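You operate a simulated robot arm through the tools that you are given. There is no shell and no other tool. Be economical: measure what you need, move in short steps, check, and stop when the job is done.

You run a simulated two-armed robot. Do the job below in one go: nothing can be reset, and whatever is moved stays where it is left.

## Task
Lock off the drive on the service card with the red lock.
Fine: isolator off; hold the lock while you draw its pin; lock on the hasp, pin down, red tag on its hook, then press try.
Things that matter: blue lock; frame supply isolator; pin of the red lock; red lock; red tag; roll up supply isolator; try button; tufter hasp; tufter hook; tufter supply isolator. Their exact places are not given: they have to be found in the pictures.

It is judged by the outcome, as a careful person would: the job done as asked, and still so three seconds after it is handed in. It fails if anything else is knocked over, pushed out of place, dropped, spilled or broken.

## Robot
Two 7-joint arms with two-finger parallel grippers on one trunk, on a base that drives. Base frame: it is fixed to the floor where the robot stands at the start and does not move with it; the origin is under the middle of the robot, x ahead of it, y to its left, z up. Readings come in cm, degrees, newtons and seconds.
The left shoulder is at the start at [6, 14.3, 92.6], the right one opposite. With the tool pointing down near the work surface each hand reaches from about 10 to 70 cm from the robot's upright axis, wherever it stands, measured 20 degrees to its own side. Places, roughly: frame supply isolator [50, -20, 100]; pin of the red lock [50, -30, 70]; roll up supply isolator [50, -40, 100]; try button [60, 30, 110]; tufter hasp [60, 10, 100]; tufter hook [60, 0, 90]; tufter supply isolator [50, 0, 100]. Payload 1.57 kg a hand.
The TCP of each hand is the grasp point between the finger pads, 3 cm short of the fingertips. In the tool frame z runs along the fingers and y along their closing line. The gripper opens to 11 cm. The fingers are 2.4 cm wide and 1.2 cm thick; the gripper's body (4.8 by 11.2 cm) begins 7.8 cm behind the TCP.
Orientation is told as [roll, pitch, yaw] about the base's x, y, z axes, in that order, counted from this pose: with the fingers straight down and closing along the base's y, the tool's x points along the base's -x, its y along +y and its z along -z.

## Interface
- The arms move only by the tool servo_tool. It takes "left_rows", "right_rows" or both (then of equal length, played together; a hand with none holds still); each is a list of rows, each a list of 7 numbers: the shift along the tool's x, y, z in units of 500 mm (1.0 is 500 mm), then the turn, a rotation vector about the tool's x, y, z in units of 60 degrees (1.0 is 60 degrees), then the closure in counts, from 0 (fully open) to 255 (shut). In form: [[dx, dy, dz, rx, ry, rz, hand], ...]. A call has 1 to 12 rows; each row is the pose to reach, as a shift and turn from the pose commanded when the call began, along the tool's axes at that moment. A call with a number of a shift or a turn outside -1 to 1 is refused whole. A row lasts 0.2 s, in which the tool goes at most 5 cm and 8.6 degrees; a call with a longer step from one row to the next is refused whole, and so is a gripper value outside its range. A pose out of reach is approached as far as the arm can. The call stops where the force on the tool passes 70 N (or 10 N more than at its start, if that is more) or the arm is blocked; 0.2 s more then pass. Each finger travels about 4.5 cm/s and halts on what it meets, pressing with about 37 N; the grip force reading is that of the motor and also rises with nothing between the fingers. The clock runs only during rows and for 0.2 s after the last one: add rows that repeat a pose to give the fingers time. The reply holds the time, the measured pose of the TCP, the force on the tool along the base axes, the opening and the grip force, in the units named above and with some noise, with the torque about the TCP (base axes, N m) and any sound that the robot's microphone picked up.
- Cameras (640 x 400 px; columns grow to the right, rows downward): "scene" is now at [2.31, -1.03, 153.37]; the picture's right is [-0.10, -0.99, 0.00], its down [-0.79, 0.08, -0.60] and it looks along [0.60, -0.06, -0.80] (base axes); focal length 280 px, centre (320, 200). "left" rides on the left gripper at [7, -1.6, -14.1] in its tool frame; the picture's right is [0.23, 0.97, 0.00], its down [-0.85, 0.20, -0.48] and it looks along [-0.47, 0.11, 0.88] (tool axes); focal length 222 px, centre (320, 200). "right" rides on the right gripper at [7, 1.6, -14.1] in its tool frame; the picture's right is [-0.23, 0.97, 0.00], its down [-0.86, -0.20, -0.48] and it looks along [-0.47, -0.11, 0.88] (tool axes); focal length 222 px, centre (320, 200).
- camera(camera): a new picture of that camera. It takes no simulated time.
- lift_body(by): slides the trunk up (or, below 0, down) by that many cm; the arms and the scene camera ride with it, the base frame stays. It gives what a move gives, with no picture.
- base_move(legs): drives the robot by 1 to 6 legs, each [ahead, left, turn to the left] in cm, cm and degrees, along the robot's own axes; the way and the turn of a leg run together, so that a leg with both is an arc; at most 150 cm and 180 degrees a leg. The arms and the cameras ride along, it lands a little off, and it stops where it bumps. It gives what a move gives.
- turn_head(pan, tilt): turns the head with the scene camera to pan (to the left, within 86 degrees either way) and tilt (down, from -29 to 69), counted from straight ahead of the robot. It gives what a move gives.
- pixel_to_xyz(camera, pixels): for up to 12 pixels [column, row] of the newest picture of that camera ("zoom" is the newest enlarged one), the place [x, y, z] in the base frame of the surface seen there, good to about 0.2 cm, but the place of the scene camera against the robot may be out by one fixed shift of up to 2.5 cm in any direction. It takes no simulated time.
- inspect(camera, box): a new picture of the part [left, top, right, bottom] of that camera's present view, enlarged. It takes no simulated time.
- close_job(): hands the job in; it is judged then, once.

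Keep the steps short. Do not move on a guess: measure, check each grasp and each placing, and mend mistakes. In all there are 80 turns and 78 pictures (those below and enlarged ones count). Leave the grippers open and the arms clear of the work at the hand-in unless told otherwise, and finish with a single line.

The tools are called as name(argument=value, ...) on one line, values as JSON. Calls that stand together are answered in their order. servo_tool: Moves the arms, as the interface text tells. Its arguments: {"type":"object","properties":{"left_rows":{"type":"array","items":{"type":"array","items":{"type":"number"}}},"right_rows":{"type":"array","items":{"type":"array","items":{"type":"number"}}}},"required":[]} The other tools are called the same way: lift_body (by) slides the trunk up or down; base_move (legs) drives the base; turn_head (pan, tilt) turns the head that bears the scene camera; camera (camera) takes a picture; pixel_to_xyz (camera, pixels) gives the place of the surface under pixels of a picture; inspect (camera, box) takes an enlarged picture of a part of a camera's view; close_job () hands the job in.

At the start:

```text
t: 0.0
left_tcp_pos: [46.16, 2.09, 100.0]
left_orientation: [0.0, -0.1, 0.0]
left_wrist_force: [-0.2, 0.4, 0.8]
left_torque: [-0.01, 0.01, -0.01]
left_gripper_width: 11.04
left_grasp_force: 0.1
right_tcp_pos: [41.13, -41.71, 100.0]
right_orientation: [0.0, 0.1, 0.0]
right_wrist_force: [-0.6, 0.4, 0.7]
right_torque: [0.0, 0.03, 0.01]
right_gripper_width: 11.02
right_grasp_force: 0.2
trunk travel left (down, up): [-52.5, 6.5]
robot x, y, heading: [-0.23, -0.08, -0.2]
head pan, tilt: [-5.8, 53.0]
```

scene: 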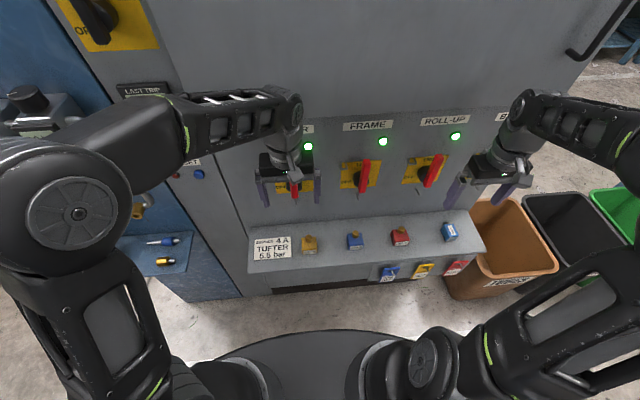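
right: 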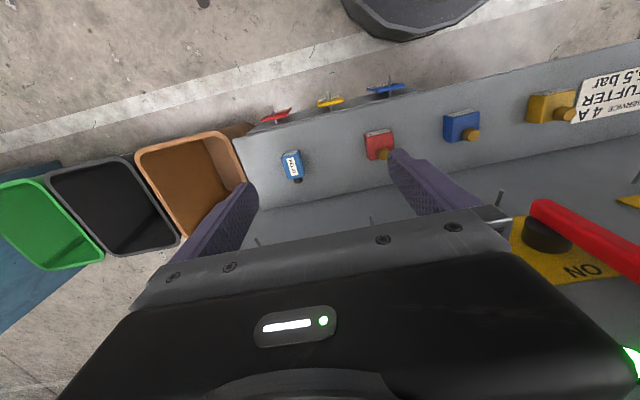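
left: 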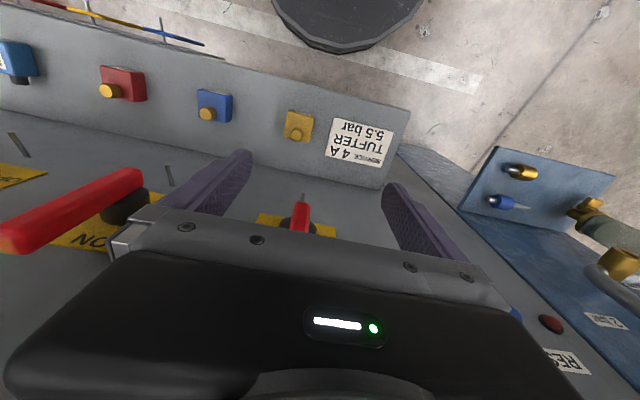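

The card reads "TUFTER". I'll enlarge the middle of the scene view to see the isolators, locks and tags.

inspect(camera="scene", box=[230, 100, 490, 290])

inspect(camera="scene", box=[60, 60, 260, 290])

```text
2.11 times, centred on (360, 195) of scene
```

zoom: 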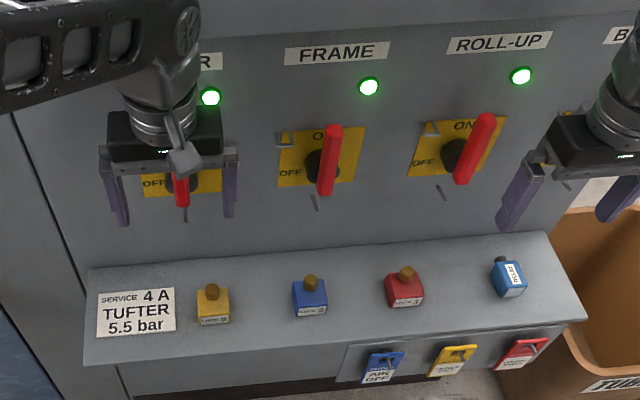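

```text
1.74 times, centred on (160, 175) of scene
```

zoom: 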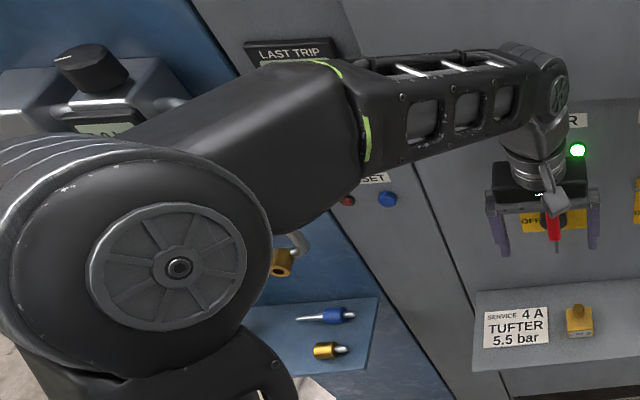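

The left hand hides the tufter isolator. I'll draw both hands back toward the robot, which is free space, and look again.

servo_tool(left_rows=[[0.08, 0, 0, 0, 0, 0, 0], [0.16, 0, 0, 0, 0, 0, 0], [0.24, 0.04, 0, 0, 0, 0, 0], [0.28, 0.12, 0, 0, 0, 0, 0], [0.28, 0.2, 0, 0, 0, 0, 0], [0.28, 0.28, 0, 0, 0, 0, 0], [0.28, 0.36, 0, 0, 0, 0, 0]], right_rows=[[0.08, 0, 0, 0, 0, 0, 0], [0.16, 0, 0, 0, 0, 0, 0], [0.2, 0, 0, 0, 0, 0, 0], [0.2, 0, 0, 0, 0, 0, 0], [0.2, 0, 0, 0, 0, 0, 0], [0.2, 0, 0, 0, 0, 0, 0], [0.2, 0, 0, 0, 0, 0, 0]])

turn_head(pan=-5, tilt=40)

camera(camera="scene")

```text
t: 1.6
left_tcp_pos: [32.16, 20.06, 100.0]
left_orientation: [0.1, 0.0, 0.0]
left_wrist_force: [0.4, 0.7, 0.2]
left_torque: [-0.01, 0.02, -0.01]
left_gripper_width: 11.01
left_grasp_force: 0.1
right_tcp_pos: [30.95, -41.79, 100.23]
right_orientation: [0.0, 0.0, 0.0]
right_wrist_force: [0.1, 0.4, 0.0]
right_torque: [0.02, 0.0, 0.03]
right_gripper_width: 11.01
right_grasp_force: 0.1
trunk travel left (down, up): [-52.5, 6.5]
robot x, y, heading: [0.12, -0.25, -0.1]
head pan, tilt: [-5.8, 53.0]
```

```text
t: 2.4
left_tcp_pos: [32.28, 19.96, 100.07]
left_orientation: [0.0, -0.1, -0.1]
left_wrist_force: [0.1, 0.5, -0.4]
left_torque: [0.01, -0.02, -0.03]
left_gripper_width: 11.0
left_grasp_force: 0.1
right_tcp_pos: [31.01, -41.7, 100.16]
right_orientation: [0.0, 0.0, 0.0]
right_wrist_force: [0.1, 0.3, -0.1]
right_torque: [0.0, -0.02, -0.01]
right_gripper_width: 10.99
right_grasp_force: 0.2
trunk travel left (down, up): [-52.5, 6.5]
robot x, y, heading: [-0.03, 0.22, -0.2]
head pan, tilt: [-5.0, 40.0]
```

```text
72 pictures are left
```

scene: 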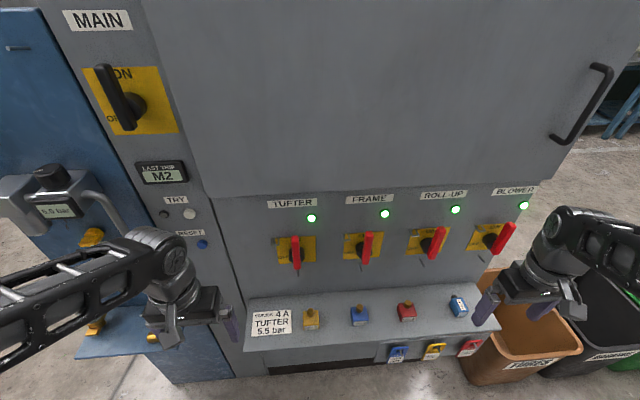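

The view is clear now. I'll enlarge the tufter isolator with its hasp and hook, the try panel, and the locks and tags.

inspect(camera="scene", box=[250, 190, 350, 290])

inspect(camera="scene", box=[120, 140, 240, 260])

inspect(camera="scene", box=[330, 280, 490, 370])

```text
4.00 times, centred on (300, 240) of scene
```

zoom: 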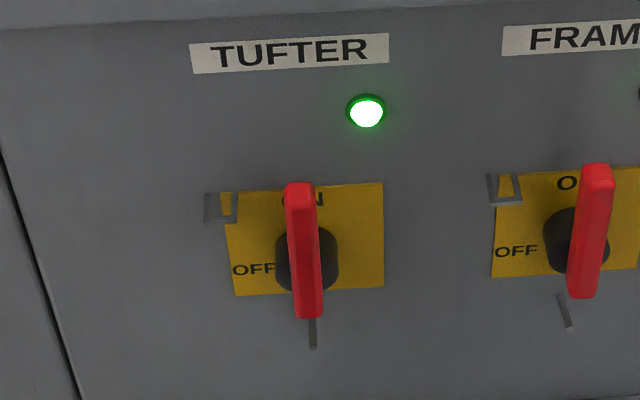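

```text
3.33 times, centred on (180, 200) of scene
```

zoom: 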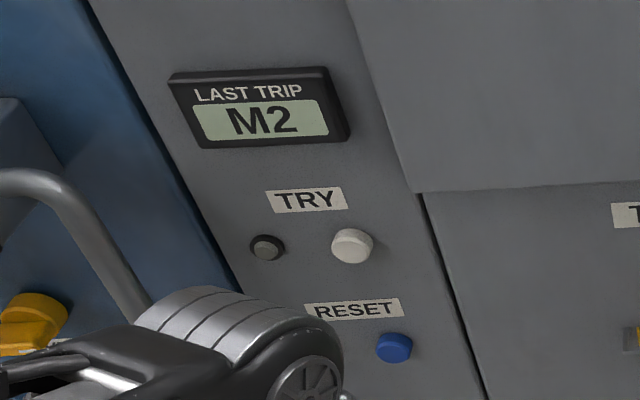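

```text
4.00 times, centred on (410, 325) of scene
```

zoom: 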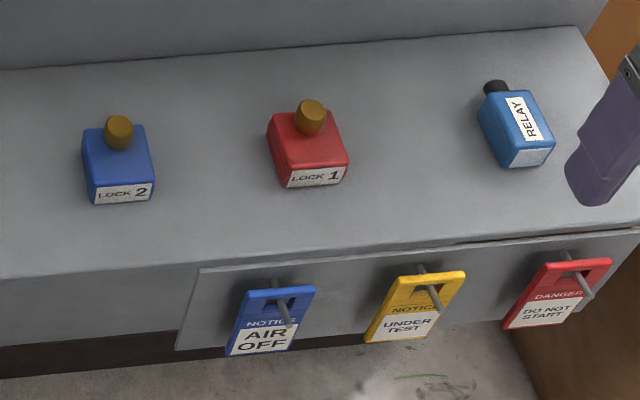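

I'll measure the key points in the last full scene picture; the scene camera's fixed offset still has to be found against a wrist camera.

pixel_to_xyz(camera="scene", pixels=[[295, 240], [299, 265], [312, 250], [304, 240], [190, 214], [305, 243], [278, 280], [406, 303], [408, 315], [430, 300], [440, 230], [281, 255]])

pixel_to_xyz(camera="zoom", pixels=[[311, 110], [306, 145], [318, 177], [290, 120], [335, 140], [570, 265], [587, 290], [540, 310], [515, 130], [281, 312], [118, 130], [240, 150]])

camera(camera="right")

camera(camera="left")

```text
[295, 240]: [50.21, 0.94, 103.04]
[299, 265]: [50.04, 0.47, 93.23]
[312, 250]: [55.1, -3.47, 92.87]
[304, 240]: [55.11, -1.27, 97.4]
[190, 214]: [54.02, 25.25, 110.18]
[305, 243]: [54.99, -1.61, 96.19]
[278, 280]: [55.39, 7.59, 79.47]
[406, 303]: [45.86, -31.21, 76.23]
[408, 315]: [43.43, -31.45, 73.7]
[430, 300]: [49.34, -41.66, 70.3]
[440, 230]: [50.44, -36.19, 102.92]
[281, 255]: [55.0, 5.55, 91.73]
```

```text
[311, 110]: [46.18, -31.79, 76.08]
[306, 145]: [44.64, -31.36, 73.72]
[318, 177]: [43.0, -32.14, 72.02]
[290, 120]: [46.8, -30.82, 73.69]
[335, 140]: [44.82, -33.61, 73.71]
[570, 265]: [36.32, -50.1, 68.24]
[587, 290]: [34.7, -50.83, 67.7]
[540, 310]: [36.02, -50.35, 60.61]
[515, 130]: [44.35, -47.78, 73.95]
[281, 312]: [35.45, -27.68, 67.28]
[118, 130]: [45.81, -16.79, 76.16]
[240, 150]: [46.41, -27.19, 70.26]
```

```text
68 pictures are left
```

right: 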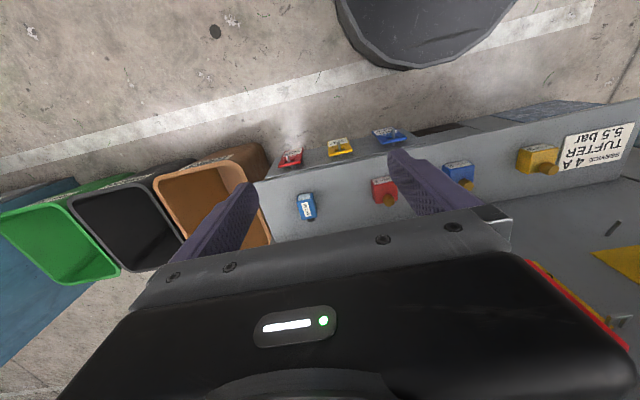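

```text
67 pictures are left
```

left: 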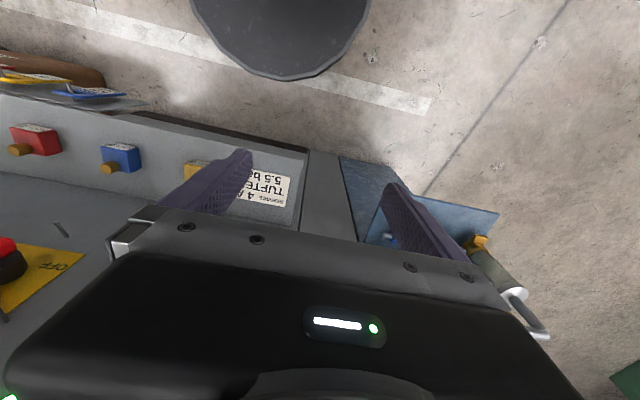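

I'll read the same features (red lock, blue lock, relay) with the right wrist camera to find the scene camera's offset, and look at the red lock closer.

inspect(camera="right", box=[280, 120, 480, 245])

```text
3.20 times, centred on (380, 182) of right
```

zoom: 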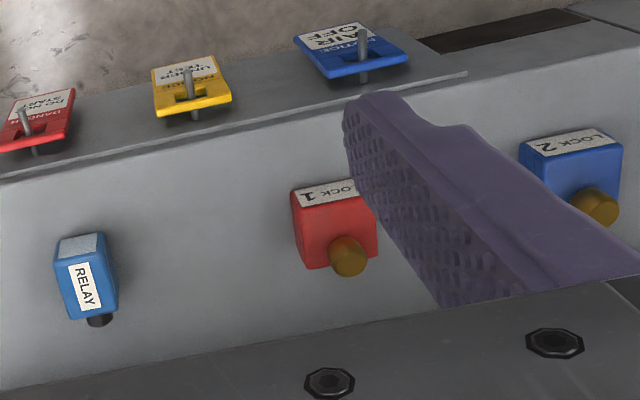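

pixel_to_xyz(camera="zoom", pixels=[[349, 262], [325, 225], [311, 196], [600, 205], [575, 180], [80, 250], [82, 285], [380, 65], [362, 50], [24, 120], [40, 150], [200, 300]])

```text
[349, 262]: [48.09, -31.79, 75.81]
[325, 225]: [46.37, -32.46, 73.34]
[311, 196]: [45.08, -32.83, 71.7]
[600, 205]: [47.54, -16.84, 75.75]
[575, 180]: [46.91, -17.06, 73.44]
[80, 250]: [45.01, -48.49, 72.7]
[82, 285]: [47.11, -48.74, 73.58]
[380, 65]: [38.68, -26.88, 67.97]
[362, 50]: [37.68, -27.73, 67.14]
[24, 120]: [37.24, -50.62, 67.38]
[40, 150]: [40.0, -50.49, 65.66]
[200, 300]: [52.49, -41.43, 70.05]
```

The wrist camera puts the same features about 1.8 cm further ahead (x) than the scene camera, with y off by about −0.3 and z by about −0.35. So the scene correction is about [+1.8, −0.3, −0.35]. Next I swing the left hand to point forward, well clear of the panel at x≈57, to look at the tufter isolator and hasp.

servo_tool(left_rows=[[-0.03, -0.02, 0, 0, -0.14, 0, 0], [-0.06, -0.04, 0, 0, -0.28, 0, 0], [-0.09, -0.06, 0, 0, -0.42, 0, 0], [-0.12, -0.08, 0, 0, -0.56, 0, 0], [-0.15, -0.1, 0, 0, -0.7, 0, 0], [-0.18, -0.12, 0, 0, -0.84, 0, 0], [-0.18, -0.14, 0, 0, -0.98, 0, 0]])

servo_tool(left_rows=[[0, 0, 0, 0, -0.13, 0, 0], [0, 0, 0, 0, -0.26, 0, 0], [0, 0, 0, 0, -0.39, 0, 0], [0, 0, 0, 0, -0.52, 0, 0]])

camera(camera="left")

camera(camera="scene")

```text
t: 4.0
left_tcp_pos: [48.46, 9.56, 103.34]
left_orientation: [0.1, -58.8, 0.0]
left_wrist_force: [-0.7, 0.0, 0.2]
left_torque: [-0.02, 0.01, 0.03]
left_gripper_width: 11.0
left_grasp_force: 0.0
left hand out of reach, approached as far as the arm can: row 3, 4, 5, 6, 7
right_tcp_pos: [31.16, -42.09, 100.17]
right_orientation: [0.0, 0.1, 0.0]
right_wrist_force: [-0.6, 0.2, 0.4]
right_torque: [0.01, -0.01, -0.01]
right_gripper_width: 10.97
right_grasp_force: 0.0
trunk travel left (down, up): [-52.5, 6.5]
robot x, y, heading: [0.32, -0.18, 0.0]
head pan, tilt: [-5.0, 40.0]
```

```text
t: 5.0
left_tcp_pos: [52.12, 8.57, 100.87]
left_orientation: [-1.5, -86.5, 3.6]
left_wrist_force: [1.4, 18.8, -9.4]
left_torque: [0.05, -0.87, -1.81]
left_gripper_width: 10.19
left_grasp_force: 0.2
left hand out of reach, approached as far as the arm can: row 1, 2, 3, 4
right_tcp_pos: [31.11, -41.99, 100.05]
right_orientation: [0.1, 0.1, -0.1]
right_wrist_force: [1.3, -1.2, 0.4]
right_torque: [0.07, 0.06, -0.04]
right_gripper_width: 10.99
right_grasp_force: 0.1
trunk travel left (down, up): [-52.5, 6.5]
robot x, y, heading: [0.22, 0.19, -0.1]
head pan, tilt: [-5.0, 40.0]
```

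```text
65 pictures are left
```

left: 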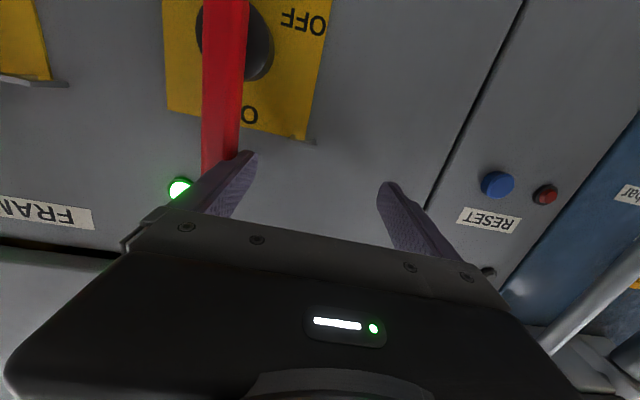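

```text
64 pictures are left
```

scene: 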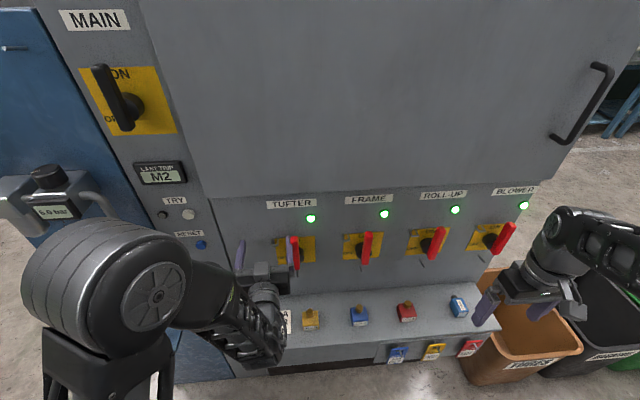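

The forward pose was too near the body, so the arm was pushed ahead and a finger now rests lightly on the tufter handle, with about 19 N sideways. I'll drive the base straight back 14 cm, which takes the finger off the handle and gives room to work.

base_move(legs=[[-14, 0, 0]])

camera(camera="left")

camera(camera="scene")

```text
t: 6.3
left_tcp_pos: [37.08, 7.29, 102.57]
left_orientation: [0.5, -89.0, -0.4]
left_wrist_force: [-0.4, -0.3, 0.7]
left_torque: [0.0, 0.01, 0.01]
left_gripper_width: 10.99
left_grasp_force: 0.1
right_tcp_pos: [16.43, -41.78, 100.27]
right_orientation: [0.0, -0.1, 0.3]
right_wrist_force: [-0.6, -0.7, 0.2]
right_torque: [-0.01, -0.04, 0.02]
right_gripper_width: 11.03
right_grasp_force: 0.0
trunk travel left (down, up): [-52.5, 6.5]
robot x, y, heading: [-14.44, 0.22, 0.3]
head pan, tilt: [-5.0, 40.0]
```

```text
63 pictures are left
```

left: 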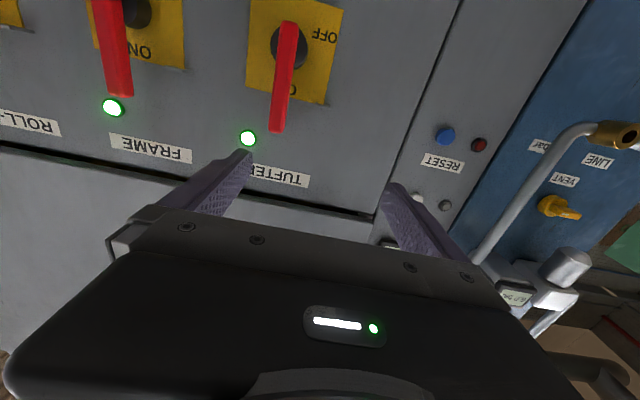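

```text
62 pictures are left
```

scene: 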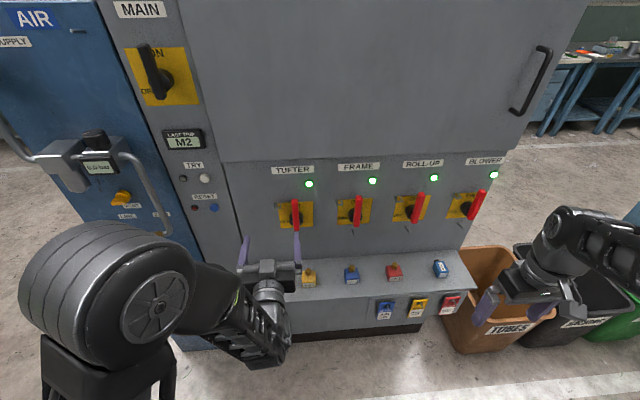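

Clear, and the handle is still at ON. I'll enlarge the tufter isolator from the left wrist camera (picture upside down) and measure it.

inspect(camera="left", box=[190, 0, 390, 125])

pixel_to_xyz(camera="left", pixels=[[290, 30], [285, 60], [280, 95], [275, 125], [301, 50], [276, 48], [260, 90], [300, 98], [332, 102], [300, 20], [240, 110], [430, 197]])

```text
3.20 times, centred on (290, 62) of left
```

zoom: 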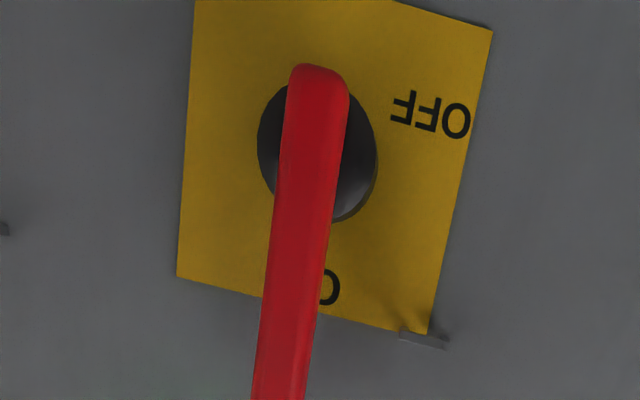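

```text
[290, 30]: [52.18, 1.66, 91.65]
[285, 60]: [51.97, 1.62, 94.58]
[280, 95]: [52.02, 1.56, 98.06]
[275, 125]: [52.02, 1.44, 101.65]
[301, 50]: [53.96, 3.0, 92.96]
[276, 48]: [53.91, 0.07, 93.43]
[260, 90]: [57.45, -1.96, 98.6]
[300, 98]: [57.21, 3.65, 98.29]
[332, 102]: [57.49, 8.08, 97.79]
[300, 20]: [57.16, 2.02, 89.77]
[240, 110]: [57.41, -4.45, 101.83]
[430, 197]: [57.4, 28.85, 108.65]
```

The lever's front is at x≈52, y≈1.55, and it runs from z≈91 to 102.5 with its pivot at z≈93.2; OFF is to the left, and the hasp is near (57, 8, 98). First I line the left hand up in y and z with the upper part of the lever, still away from it.

servo_tool(left_rows=[[0.04, -0.05, 0, 0, 0, 0, 60], [0.08, -0.1, 0, 0, 0, 0, 100], [0.088, -0.115, 0.04, 0, 0, 0, 100], [0.088, -0.115, 0.08, 0, 0, 0, 100]])

camera(camera="left")

```text
t: 7.3
left_tcp_pos: [41.09, 1.5, 98.17]
left_orientation: [-0.4, -89.0, 0.7]
left_wrist_force: [-0.2, 0.2, -0.1]
left_torque: [0.03, -0.02, 0.01]
left_gripper_width: 6.7
left_grasp_force: 0.0
left hand out of reach, approached as far as the arm can: row 1, 2
right_tcp_pos: [16.51, -41.7, 100.27]
right_orientation: [0.0, -0.1, 0.2]
right_wrist_force: [-0.8, -0.6, -0.2]
right_torque: [-0.03, 0.02, 0.01]
right_gripper_width: 11.0
right_grasp_force: 0.0
trunk travel left (down, up): [-52.5, 6.5]
robot x, y, heading: [-14.76, 0.03, 0.3]
head pan, tilt: [-5.0, 40.0]
```

```text
60 pictures are left
```

left: 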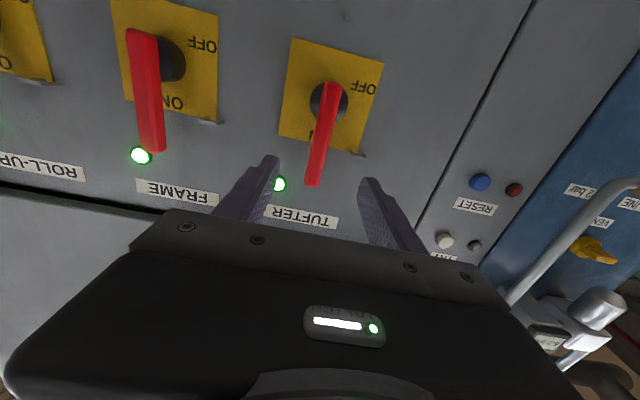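

The lever sits between the fingers. I'll measure its ends, the disc centre and the hasp, then move in.

pixel_to_xyz(camera="left", pixels=[[331, 88], [325, 120], [314, 182], [316, 95], [344, 105], [358, 155], [352, 156], [445, 240], [205, 121]])

inspect(camera="left", box=[270, 30, 410, 190])

```text
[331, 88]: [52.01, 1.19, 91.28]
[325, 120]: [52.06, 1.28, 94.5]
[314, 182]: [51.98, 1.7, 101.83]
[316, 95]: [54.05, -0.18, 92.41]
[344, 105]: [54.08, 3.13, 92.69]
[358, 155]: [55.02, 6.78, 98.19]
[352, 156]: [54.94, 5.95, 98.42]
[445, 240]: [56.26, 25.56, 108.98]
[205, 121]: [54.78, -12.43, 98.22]
```

```text
2.50 times, centred on (340, 110) of left
```

zoom: 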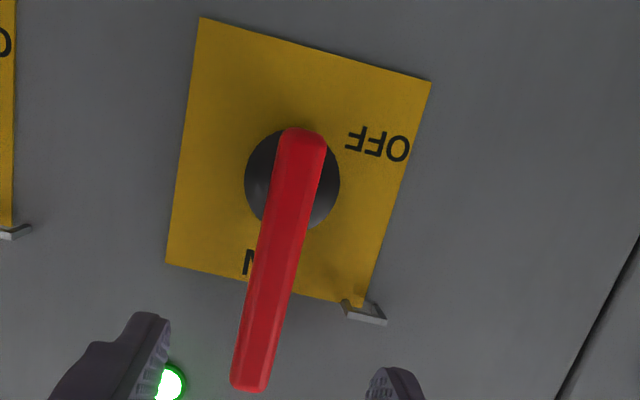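

Pivot is about (y 1.5, z 93.0). I move forward 10.5 cm so the pads straddle the lever, then close.

servo_tool(left_rows=[[0, 0, 0.07, 0, 0, 0, 100], [0, 0, 0.14, 0, 0, 0, 100], [0, 0, 0.21, 0, 0, 0, 100], [0, 0, 0.21, 0, 0, 0, 255], [0, 0, 0.21, 0, 0, 0, 255], [0, 0, 0.21, 0, 0, 0, 255], [0, 0, 0.21, 0, 0, 0, 255], [0, 0, 0.21, 0, 0, 0, 255]])

```text
t: 9.1
left_tcp_pos: [51.46, 1.44, 97.94]
left_orientation: [0.3, -88.9, -0.2]
left_wrist_force: [3.1, -6.8, -0.2]
left_torque: [-0.32, 0.05, -0.56]
left_gripper_width: 1.99
left_grasp_force: 33.7
right_tcp_pos: [16.59, -41.81, 100.25]
right_orientation: [0.0, 0.0, 0.2]
right_wrist_force: [0.9, 0.3, 0.4]
right_torque: [0.02, 0.0, -0.03]
right_gripper_width: 10.97
right_grasp_force: 0.1
trunk travel left (down, up): [-52.5, 6.5]
robot x, y, heading: [-14.9, -0.07, 0.2]
head pan, tilt: [-5.0, 40.0]
```

Gripped (width 2.0). I swing it toward OFF along its arc (r = 5 cm), the first 45° now.

servo_tool(left_rows=[[0.0009, 0.0131, 0, 0, 0, -0.125, 255], [0.0034, 0.0259, 0, 0, 0, -0.25, 255], [0.0076, 0.0383, 0, 0, 0, -0.375, 255], [0.0134, 0.05, 0, 0, 0, -0.5, 255], [0.0207, 0.0609, 0, 0, 0, -0.625, 255], [0.0293, 0.0707, 0, 0, 0, -0.75, 255]])

```text
t: 10.5
left_tcp_pos: [51.79, 2.86, 99.51]
left_orientation: [-83.9, -46.0, 88.0]
left_wrist_force: [-10.8, 14.5, -41.3]
left_torque: [1.84, 0.5, -0.82]
left_gripper_width: 3.89
left_grasp_force: 44.7
left hand out of reach, approached as far as the arm can: row 4, 5, 6
right_tcp_pos: [16.72, -41.53, 100.14]
right_orientation: [-0.1, 0.1, 0.3]
right_wrist_force: [0.3, 0.0, 0.7]
right_torque: [-0.01, 0.02, 0.01]
right_gripper_width: 10.98
right_grasp_force: 0.1
trunk travel left (down, up): [-52.5, 6.5]
robot x, y, heading: [-14.56, 0.16, 0.2]
head pan, tilt: [-5.0, 40.0]
```

The arm hit a limit and the fingers got wedged on the lever (width 3.9). I'll look before doing anything else.

camera(camera="left")

inspect(camera="scene", box=[200, 140, 400, 300])

```text
58 pictures are left
```

left: 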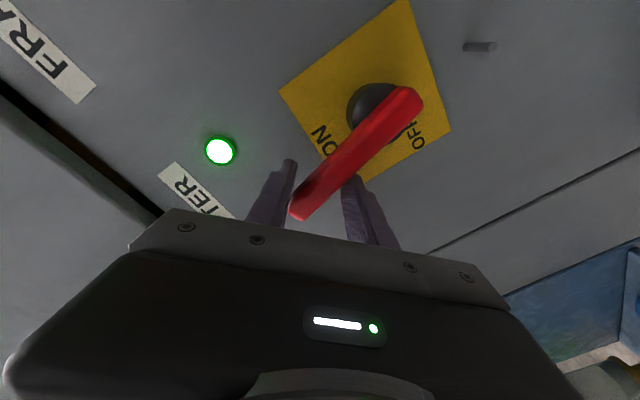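

```text
2.50 times, centred on (300, 220) of scene
```

zoom: 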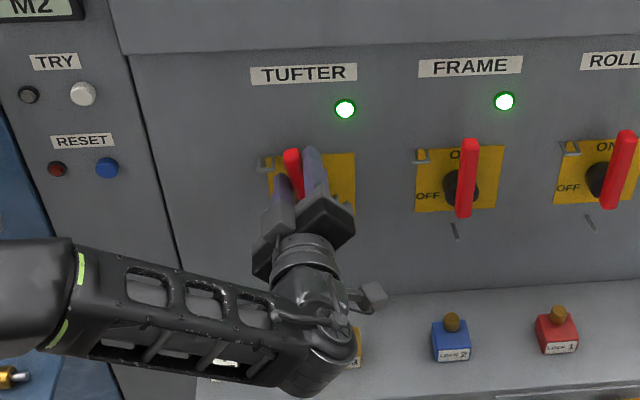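

The lever has moved only a little; turning in a grip doesn't work for this arm. I open a bit and back straight out. Then I'll push the lever over with shut fingers pointing down instead.

servo_tool(left_rows=[[0, 0, 0, 0, 0, 0, 140], [0, 0, 0, 0, 0, 0, 120], [0, 0, 0, 0, 0, 0, 120], [0, 0, -0.05, 0, 0, 0, 120], [0, 0, -0.1, 0, 0, 0, 120], [0, 0, -0.16, 0, 0, 0, 120], [0, 0, -0.22, 0, 0, 0, 120]])

camera(camera="scene")

```text
t: 12.1
left_tcp_pos: [45.89, 4.84, 104.8]
left_orientation: [-86.7, -45.2, 86.9]
left_wrist_force: [0.2, 0.2, -0.4]
left_torque: [0.03, -0.03, 0.03]
left_gripper_width: 5.85
left_grasp_force: 0.0
left hand out of reach, approached as far as the arm can: row 4, 5, 6, 7
right_tcp_pos: [16.43, -41.7, 100.21]
right_orientation: [0.0, 0.0, 0.3]
right_wrist_force: [0.3, 0.3, 0.8]
right_torque: [-0.03, 0.0, 0.0]
right_gripper_width: 11.0
right_grasp_force: 0.1
trunk travel left (down, up): [-52.5, 6.5]
robot x, y, heading: [-14.44, -0.22, 0.2]
head pan, tilt: [-5.0, 40.0]
```

```text
56 pictures are left
```

scene: 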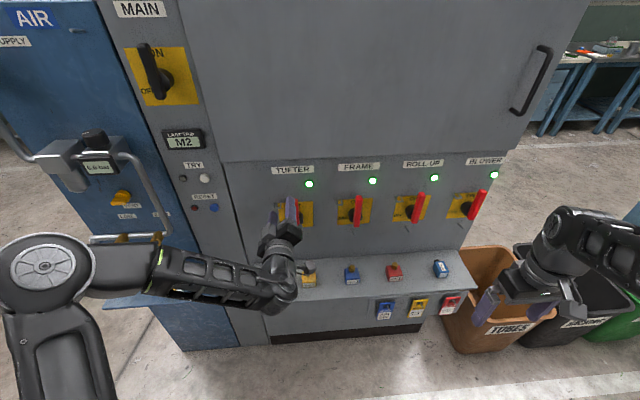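

The hand is out. I undo the 45° twist, then bring the left hand back to fingers down and off to the left.

servo_tool(left_rows=[[0, 0, 0, 0, 0, 0.125, 120], [0, 0, 0, 0, 0, 0.25, 120], [0, 0, 0, 0, 0, 0.375, 120], [0, 0, 0, 0, 0, 0.5, 120], [0, 0, 0, 0, 0, 0.625, 120], [0, 0, 0, 0, 0, 0.75, 120]])

servo_tool(left_rows=[[0, 0.03, 0, 0, 0.14, 0, 120], [0, 0.06, 0, 0, 0.28, 0, 120], [0, 0.1, 0, 0, 0.42, 0, 120], [0, 0.14, 0, 0, 0.56, 0, 120], [0, 0.18, 0, 0, 0.7, 0, 120], [0, 0.22, 0, 0, 0.84, 0, 120], [0, 0.26, 0, 0, 0.98, 0, 120]])

servo_tool(left_rows=[[0, 0, 0, 0, 0.13, 0, 120], [0, 0, 0, 0, 0.26, 0, 120], [0, 0, 0, 0, 0.39, 0, 120], [0, 0, 0, 0, 0.52, 0, 255], [0, 0, 0, 0, 0.52, 0, 255], [0, 0, 0, 0, 0.52, 0, 255], [0, 0, 0, 0, 0.52, 0, 255]])

```text
t: 13.5
left_tcp_pos: [46.06, 4.6, 104.79]
left_orientation: [7.2, -89.0, -7.0]
left_wrist_force: [0.5, 1.0, -0.1]
left_torque: [0.0, 0.0, 0.0]
left_gripper_width: 5.81
left_grasp_force: 0.1
right_tcp_pos: [16.53, -41.73, 100.27]
right_orientation: [-0.1, 0.0, 0.1]
right_wrist_force: [0.2, 0.2, 0.2]
right_torque: [0.0, 0.02, 0.0]
right_gripper_width: 11.01
right_grasp_force: 0.0
trunk travel left (down, up): [-52.5, 6.5]
robot x, y, heading: [-14.89, 0.03, 0.1]
head pan, tilt: [-5.0, 40.0]
```

```text
t: 15.1
left_tcp_pos: [46.19, 17.81, 104.89]
left_orientation: [-0.1, -30.1, 0.3]
left_wrist_force: [0.2, 0.1, -0.8]
left_torque: [-0.02, 0.02, 0.0]
left_gripper_width: 5.82
left_grasp_force: 0.0
right_tcp_pos: [16.6, -41.78, 100.14]
right_orientation: [0.1, 0.0, 0.2]
right_wrist_force: [0.8, -0.9, 0.1]
right_torque: [0.02, 0.01, 0.03]
right_gripper_width: 11.01
right_grasp_force: 0.0
trunk travel left (down, up): [-52.5, 6.5]
robot x, y, heading: [-14.96, -0.13, 0.3]
head pan, tilt: [-5.0, 40.0]
```

```text
t: 16.7
left_tcp_pos: [46.17, 17.69, 104.77]
left_orientation: [0.0, -2.8, 0.2]
left_wrist_force: [-0.3, -0.5, 0.0]
left_torque: [0.03, -0.03, 0.0]
left_gripper_width: 0.01
left_grasp_force: 16.9
left hand out of reach, approached as far as the arm can: row 4, 5, 6, 7
right_tcp_pos: [16.57, -41.76, 100.26]
right_orientation: [0.1, 0.0, 0.1]
right_wrist_force: [0.6, 0.0, -0.6]
right_torque: [-0.03, -0.03, 0.01]
right_gripper_width: 11.0
right_grasp_force: 0.2
trunk travel left (down, up): [-52.5, 6.5]
robot x, y, heading: [-14.6, -0.11, -0.0]
head pan, tilt: [-5.0, 40.0]
```

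The left hand is at (46, 18, 105), pointing down and clear. The right arm is better placed to push left: I bring it to about (42, −3, 101) with fingers shut and tilted forward, staying in front of the levers (x<47).

servo_tool(right_rows=[[-0.0508, 0.076, 0, 0, 0, 0, 255], [-0.1016, 0.152, 0, 0, 0, 0, 255], [-0.1524, 0.228, 0, 0, 0, 0, 255], [-0.2032, 0.304, 0, 0, -0.14, 0, 255], [-0.254, 0.38, 0, 0, -0.28, 0, 255], [-0.3048, 0.456, 0, 0, -0.42, 0, 255], [-0.3556, 0.532, -0.01, 0, -0.56, 0, 255], [-0.4064, 0.608, -0.02, 0, -0.7, 0, 255], [-0.4572, 0.684, -0.02, 0, -0.84, 0, 255], [-0.508, 0.76, -0.02, 0, -0.98, 0, 255]])

camera(camera="right")

camera(camera="scene")

```text
t: 18.9
left_tcp_pos: [46.2, 17.67, 104.81]
left_orientation: [0.1, -2.9, 0.4]
left_wrist_force: [1.1, 0.0, -0.3]
left_torque: [0.02, -0.02, -0.01]
left_gripper_width: 0.01
left_grasp_force: 21.4
right_tcp_pos: [42.02, -3.61, 100.96]
right_orientation: [-0.1, -58.8, 0.2]
right_wrist_force: [1.2, -0.2, 0.0]
right_torque: [0.02, 0.03, -0.01]
right_gripper_width: 0.0
right_grasp_force: 21.1
trunk travel left (down, up): [-52.5, 6.5]
robot x, y, heading: [-14.97, -0.07, 0.1]
head pan, tilt: [-5.0, 40.0]
```

```text
55 pictures are left
```

right: 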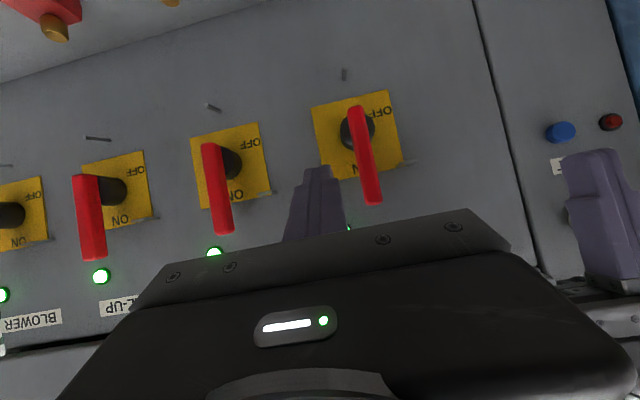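

```text
54 pictures are left
```

scene: 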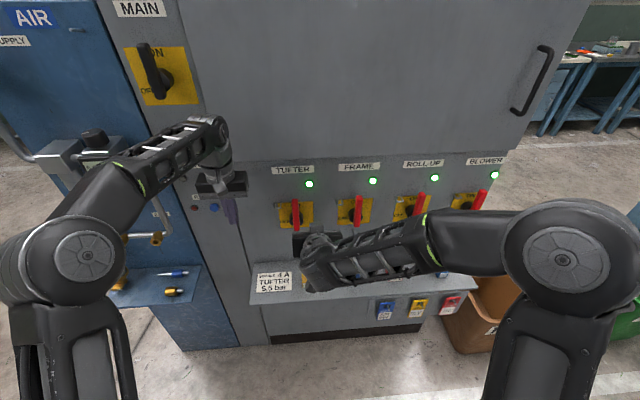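

Lever visible at (358,112)–(373,195), with the fingertips on its right. I'll measure it once more from this camera.

pixel_to_xyz(camera="right", pixels=[[356, 115], [365, 155], [372, 195], [341, 130], [407, 162], [412, 161], [345, 74], [268, 193], [317, 175]])

inspect(camera="right", box=[280, 50, 440, 210])

```text
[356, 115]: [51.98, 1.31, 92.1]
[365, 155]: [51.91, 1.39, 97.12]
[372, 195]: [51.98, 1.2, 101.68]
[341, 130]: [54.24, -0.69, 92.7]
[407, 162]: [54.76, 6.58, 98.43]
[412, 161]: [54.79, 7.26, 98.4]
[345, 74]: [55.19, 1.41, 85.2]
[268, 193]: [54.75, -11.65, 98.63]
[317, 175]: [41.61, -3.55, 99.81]
```

```text
2.50 times, centred on (360, 130) of right
```

zoom: 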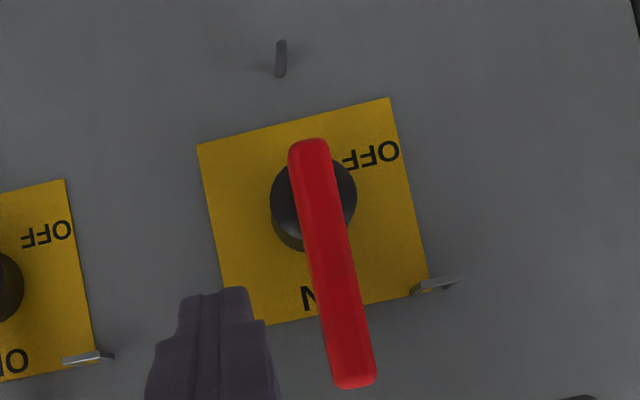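

Lever at y 1.3, still ON. I slide the shut fingers in beside its right side to about x=51, keeping y −3.6.

servo_tool(right_rows=[[-0.031, 0, 0.0513, 0, 0, 0, 255], [-0.062, 0, 0.1026, 0, 0, 0, 255], [-0.0932, 0, 0.1539, 0, 0, 0, 255], [-0.0932, 0, 0.1539, 0, 0, 0, 255]])

camera(camera="right")

```text
t: 19.9
left_tcp_pos: [46.19, 17.62, 104.85]
left_orientation: [-0.1, -2.7, 0.2]
left_wrist_force: [0.0, 0.6, 0.6]
left_torque: [0.01, 0.02, 0.04]
left_gripper_width: 0.05
left_grasp_force: 20.9
right_tcp_pos: [50.84, -3.6, 101.37]
right_orientation: [0.1, -58.8, 0.1]
right_wrist_force: [0.0, 0.7, 0.2]
right_torque: [0.03, -0.01, 0.03]
right_gripper_width: 0.02
right_grasp_force: 21.2
trunk travel left (down, up): [-52.5, 6.5]
robot x, y, heading: [-14.79, -0.0, 0.2]
head pan, tilt: [-5.0, 40.0]
```

```text
52 pictures are left
```

right: 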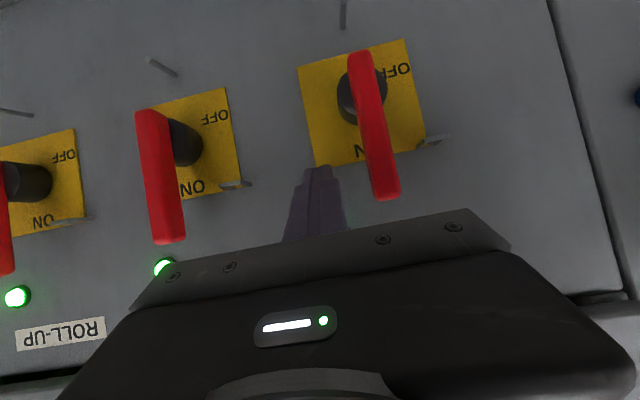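

The fingers are beside the lever. Now I push it left and down along its arc toward OFF.

servo_tool(right_rows=[[0, 0.054, 0, 0, 0, 0, 255], [-0.0065, 0.0916, -0.0039, 0, 0, 0, 255], [-0.0044, 0.13, -0.0027, 0, 0, 0, 255], [0.006, 0.1658, 0.0036, 0, 0, 0, 255], [0.0243, 0.1972, 0.0147, 0, 0, 0, 255], [0.0491, 0.2218, 0.0297, 0, 0, 0, 255], [0.0787, 0.238, 0.0477, 0, 0, 0, 255], [0.0889, 0.242, 0.0539, 0, 0, 0, 255]])

camera(camera="right")

```text
t: 21.7
left_tcp_pos: [46.17, 17.47, 104.9]
left_orientation: [-0.1, -2.9, 0.2]
left_wrist_force: [0.0, 0.1, 0.8]
left_torque: [0.05, 0.0, -0.01]
left_gripper_width: 0.02
left_grasp_force: 20.6
right_tcp_pos: [50.86, 8.43, 96.37]
right_orientation: [0.1, -59.1, 0.2]
right_wrist_force: [0.0, -1.3, 8.3]
right_torque: [-0.03, -0.16, -0.05]
right_gripper_width: 0.0
right_grasp_force: 21.5
trunk travel left (down, up): [-52.5, 6.5]
robot x, y, heading: [-14.68, -0.16, 0.3]
head pan, tilt: [-5.0, 40.0]
```

```text
51 pictures are left
```

right: 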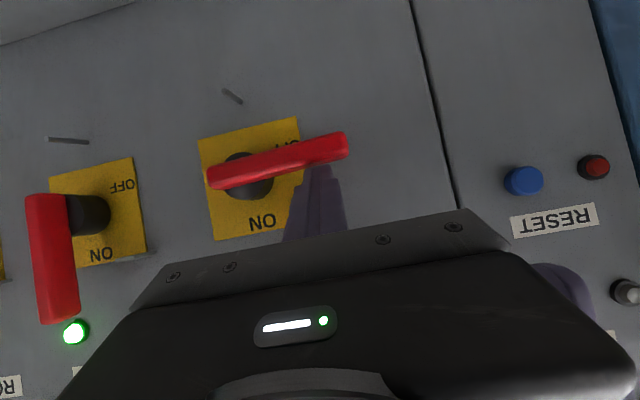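

The lever is nearly horizontal, with 8 N on the finger. I press it down another centimetre to make sure it seats, then back off and check the lamp.

servo_tool(right_rows=[[0.0085, 0, 0.0052, 0, 0, 0, 255], [0.017, 0, 0.0104, 0, 0, 0, 255], [0.017, 0, 0.0104, 0, 0, 0, 255]])

servo_tool(right_rows=[[-0.02, 0, -0.03, 0, 0, 0, 255], [-0.02, 0, -0.1, 0, 0, 0, 255], [-0.02, -0.06, -0.16, 0, 0, 0, 255], [-0.02, -0.14, -0.2, 0, 0, 0, 255], [-0.02, -0.22, -0.2, 0, 0, 0, 255], [-0.02, -0.3, -0.2, 0, 0, 0, 255], [-0.02, -0.38, -0.2, 0, 0, 0, 255]])

camera(camera="scene")

```text
t: 22.5
left_tcp_pos: [45.86, 17.55, 104.97]
left_orientation: [0.0, -3.0, 0.4]
left_wrist_force: [-0.1, -0.4, 1.0]
left_torque: [-0.01, 0.02, -0.02]
left_gripper_width: 0.02
left_grasp_force: 21.5
right_tcp_pos: [50.92, 8.39, 96.21]
right_orientation: [0.4, -59.9, -0.2]
right_wrist_force: [0.5, 0.4, 44.9]
right_torque: [-0.1, -0.93, 0.24]
right_gripper_width: 0.0
right_grasp_force: 21.5
trunk travel left (down, up): [-52.5, 6.5]
robot x, y, heading: [-14.47, -0.11, 0.3]
head pan, tilt: [-5.0, 40.0]
```

```text
t: 24.1
left_tcp_pos: [46.05, 17.59, 104.84]
left_orientation: [0.1, -2.9, 0.3]
left_wrist_force: [-0.2, -0.3, 0.1]
left_torque: [-0.01, -0.03, 0.01]
left_gripper_width: 0.01
left_grasp_force: 20.7
right_tcp_pos: [42.72, -10.82, 100.78]
right_orientation: [-0.1, -58.8, 0.2]
right_wrist_force: [-0.2, 0.7, 0.0]
right_torque: [0.0, -0.06, 0.01]
right_gripper_width: 0.03
right_grasp_force: 20.7
trunk travel left (down, up): [-52.5, 6.5]
robot x, y, heading: [-14.45, 0.1, 0.3]
head pan, tilt: [-5.0, 40.0]
```

```text
50 pictures are left
```

scene: 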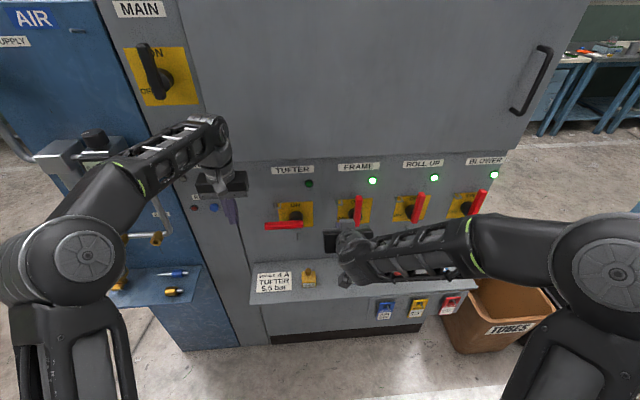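

The tufter lamp is out and the lever is at OFF. Now a close look at the hasp from above.

inspect(camera="scene", box=[255, 185, 325, 240])

inspect(camera="left", box=[0, 100, 320, 300])

```text
7.27 times, centred on (290, 212) of scene
```

zoom: 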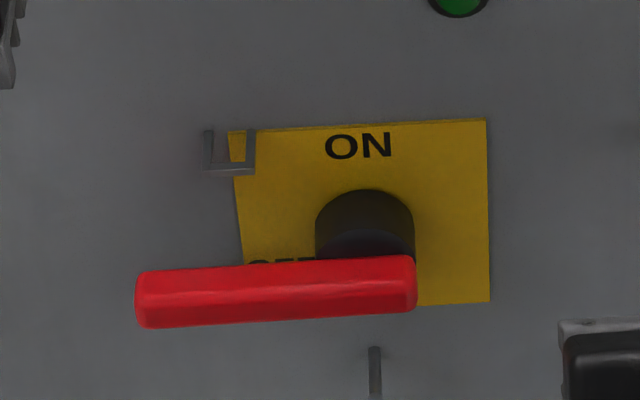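

```text
2.00 times, centred on (160, 200) of left
```

zoom: 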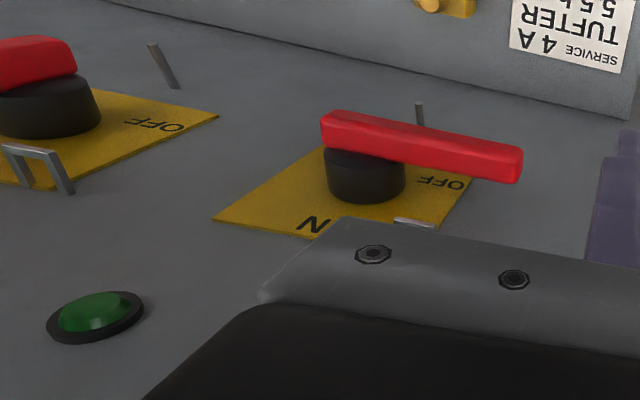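

The hasp is a staple projecting horizontally from the panel (bar at x≈54.8, y≈6–8, z≈98.3), so the pin goes down through it vertically. I'll retract both hands, then drive about 10 cm nearer for the lock work.

servo_tool(right_rows=[[0.05, -0.06, -0.012, 0, 0, 0, 100], [0.1, -0.12, -0.024, 0, 0, 0, 100], [0.15, -0.18, -0.036, 0, 0, 0, 100], [0.2, -0.24, -0.048, 0, 0, 0, 100], [0.25, -0.3, -0.06, 0, 0, 0, 100], [0.3, -0.36, -0.072, 0, 0, 0, 100], [0.35, -0.424, -0.085, 0, 0, 0, 100], [0.35, -0.424, -0.085, 0, 0, 0, 100]], left_rows=[[0.06, 0, 0, 0, 0, 0, 100], [0.12, 0, 0, 0, 0, 0, 100], [0.18, 0, 0, 0, 0, 0, 100], [0.24, 0, 0, 0, 0, 0, 100], [0.28, 0, 0, 0, 0, 0, 100], [0.28, 0, 0, 0, 0, 0, 100], [0.28, 0, 0, 0, 0, 0, 100], [0.28, 0, 0, 0, 0, 0, 100]])

base_move(legs=[[9.7, 0, 0]])

camera(camera="right")

```text
t: 25.9
left_tcp_pos: [32.33, 17.33, 104.05]
left_orientation: [0.0, -2.8, 0.3]
left_wrist_force: [-0.7, 0.7, -0.1]
left_torque: [0.02, -0.03, -0.01]
left_gripper_width: 6.66
left_grasp_force: 0.0
right_tcp_pos: [32.19, -33.45, 87.34]
right_orientation: [0.0, -58.7, 0.3]
right_wrist_force: [0.6, 0.6, 0.0]
right_torque: [0.0, -0.02, 0.01]
right_gripper_width: 6.72
right_grasp_force: 0.0
right hand out of reach, approached as far as the arm can: row 4, 5, 6, 7, 8
trunk travel left (down, up): [-52.5, 6.5]
robot x, y, heading: [-14.65, -0.16, 0.0]
head pan, tilt: [-5.0, 40.0]
```

```text
t: 27.1
left_tcp_pos: [42.19, 17.35, 103.95]
left_orientation: [0.1, -2.7, 0.3]
left_wrist_force: [0.1, -0.3, 0.5]
left_torque: [-0.01, 0.03, -0.03]
left_gripper_width: 6.7
left_grasp_force: 0.1
right_tcp_pos: [41.98, -33.31, 87.26]
right_orientation: [0.1, -58.7, 0.3]
right_wrist_force: [0.1, -0.4, 0.5]
right_torque: [0.0, 0.01, 0.0]
right_gripper_width: 6.7
right_grasp_force: 0.2
trunk travel left (down, up): [-52.5, 6.5]
robot x, y, heading: [-5.08, -0.23, 0.3]
head pan, tilt: [-5.0, 40.0]
```

```text
47 pictures are left
```

right: 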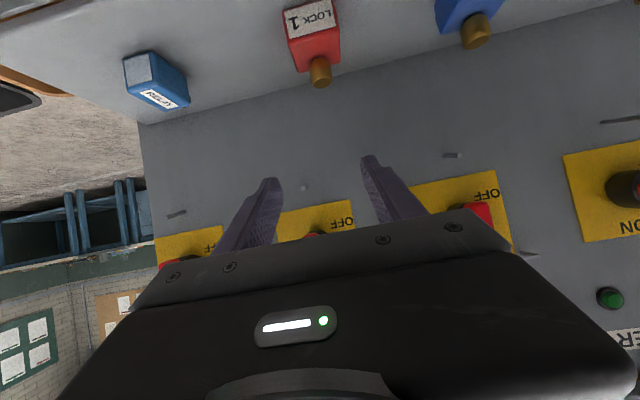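

The lock is at (312,40). I'll enlarge and measure it.

inspect(camera="right", box=[260, 0, 380, 100])

pixel_to_xyz(camera="zoom", pixels=[[320, 290], [305, 210], [275, 195], [395, 165], [240, 80], [380, 60], [300, 50], [280, 240], [410, 220], [330, 335]])

inspect(camera="scene", box=[325, 250, 425, 310])

```text
4.00 times, centred on (320, 50) of right
```

zoom: 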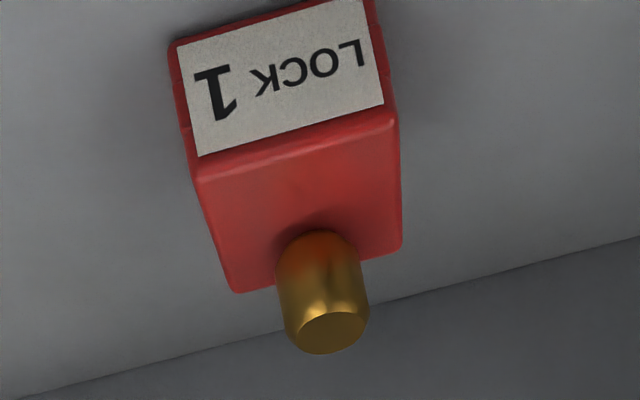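

```text
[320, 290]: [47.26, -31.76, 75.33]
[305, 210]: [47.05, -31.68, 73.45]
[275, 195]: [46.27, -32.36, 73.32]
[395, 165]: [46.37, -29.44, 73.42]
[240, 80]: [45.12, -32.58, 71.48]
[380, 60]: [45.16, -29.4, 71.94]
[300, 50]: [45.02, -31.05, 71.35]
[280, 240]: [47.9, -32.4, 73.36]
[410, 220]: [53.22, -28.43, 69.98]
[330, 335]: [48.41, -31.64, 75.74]
```

```text
6.40 times, centred on (375, 280) of scene
```

zoom: 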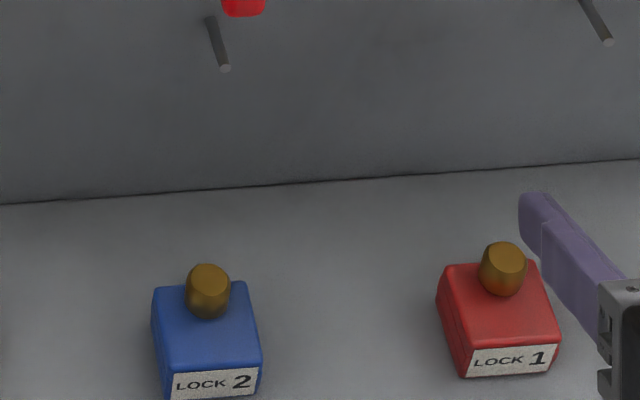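

The lock body spans x 45–49, y −33.2…−29.4 and z 70–73.4; its pin knob is at (48, −31.6), with its top at 75.8. I lower the right hand (still tilted forward) to just above and behind it and re-read the pose.

servo_tool(right_rows=[[0.033, 0.01, 0.035, 0, 0, 0, 90], [0.066, 0.02, 0.07, 0, 0, 0, 90], [0.1, 0.03, 0.105, 0, 0, 0, 90], [0.133, 0.038, 0.139, 0, 0, 0, 90], [0.133, 0.038, 0.139, 0, 0, 0, 90]])

camera(camera="right")

```text
t: 28.2
left_tcp_pos: [42.02, 17.22, 104.06]
left_orientation: [0.0, -2.9, 0.3]
left_wrist_force: [0.7, -0.6, 0.2]
left_torque: [0.0, 0.04, 0.02]
left_gripper_width: 6.68
left_grasp_force: 0.0
right_tcp_pos: [44.47, -31.37, 77.77]
right_orientation: [0.1, -58.8, 0.3]
right_wrist_force: [0.3, 0.0, 0.3]
right_torque: [-0.03, -0.02, 0.02]
right_gripper_width: 7.12
right_grasp_force: 0.0
trunk travel left (down, up): [-52.5, 6.5]
robot x, y, heading: [-5.04, 0.11, 0.0]
head pan, tilt: [-5.0, 40.0]
```

```text
44 pictures are left
```

right: 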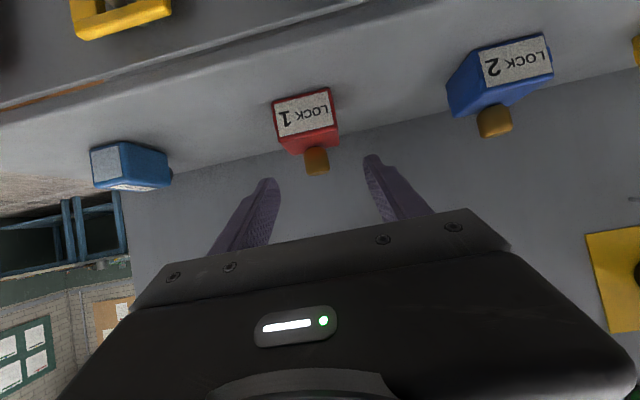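

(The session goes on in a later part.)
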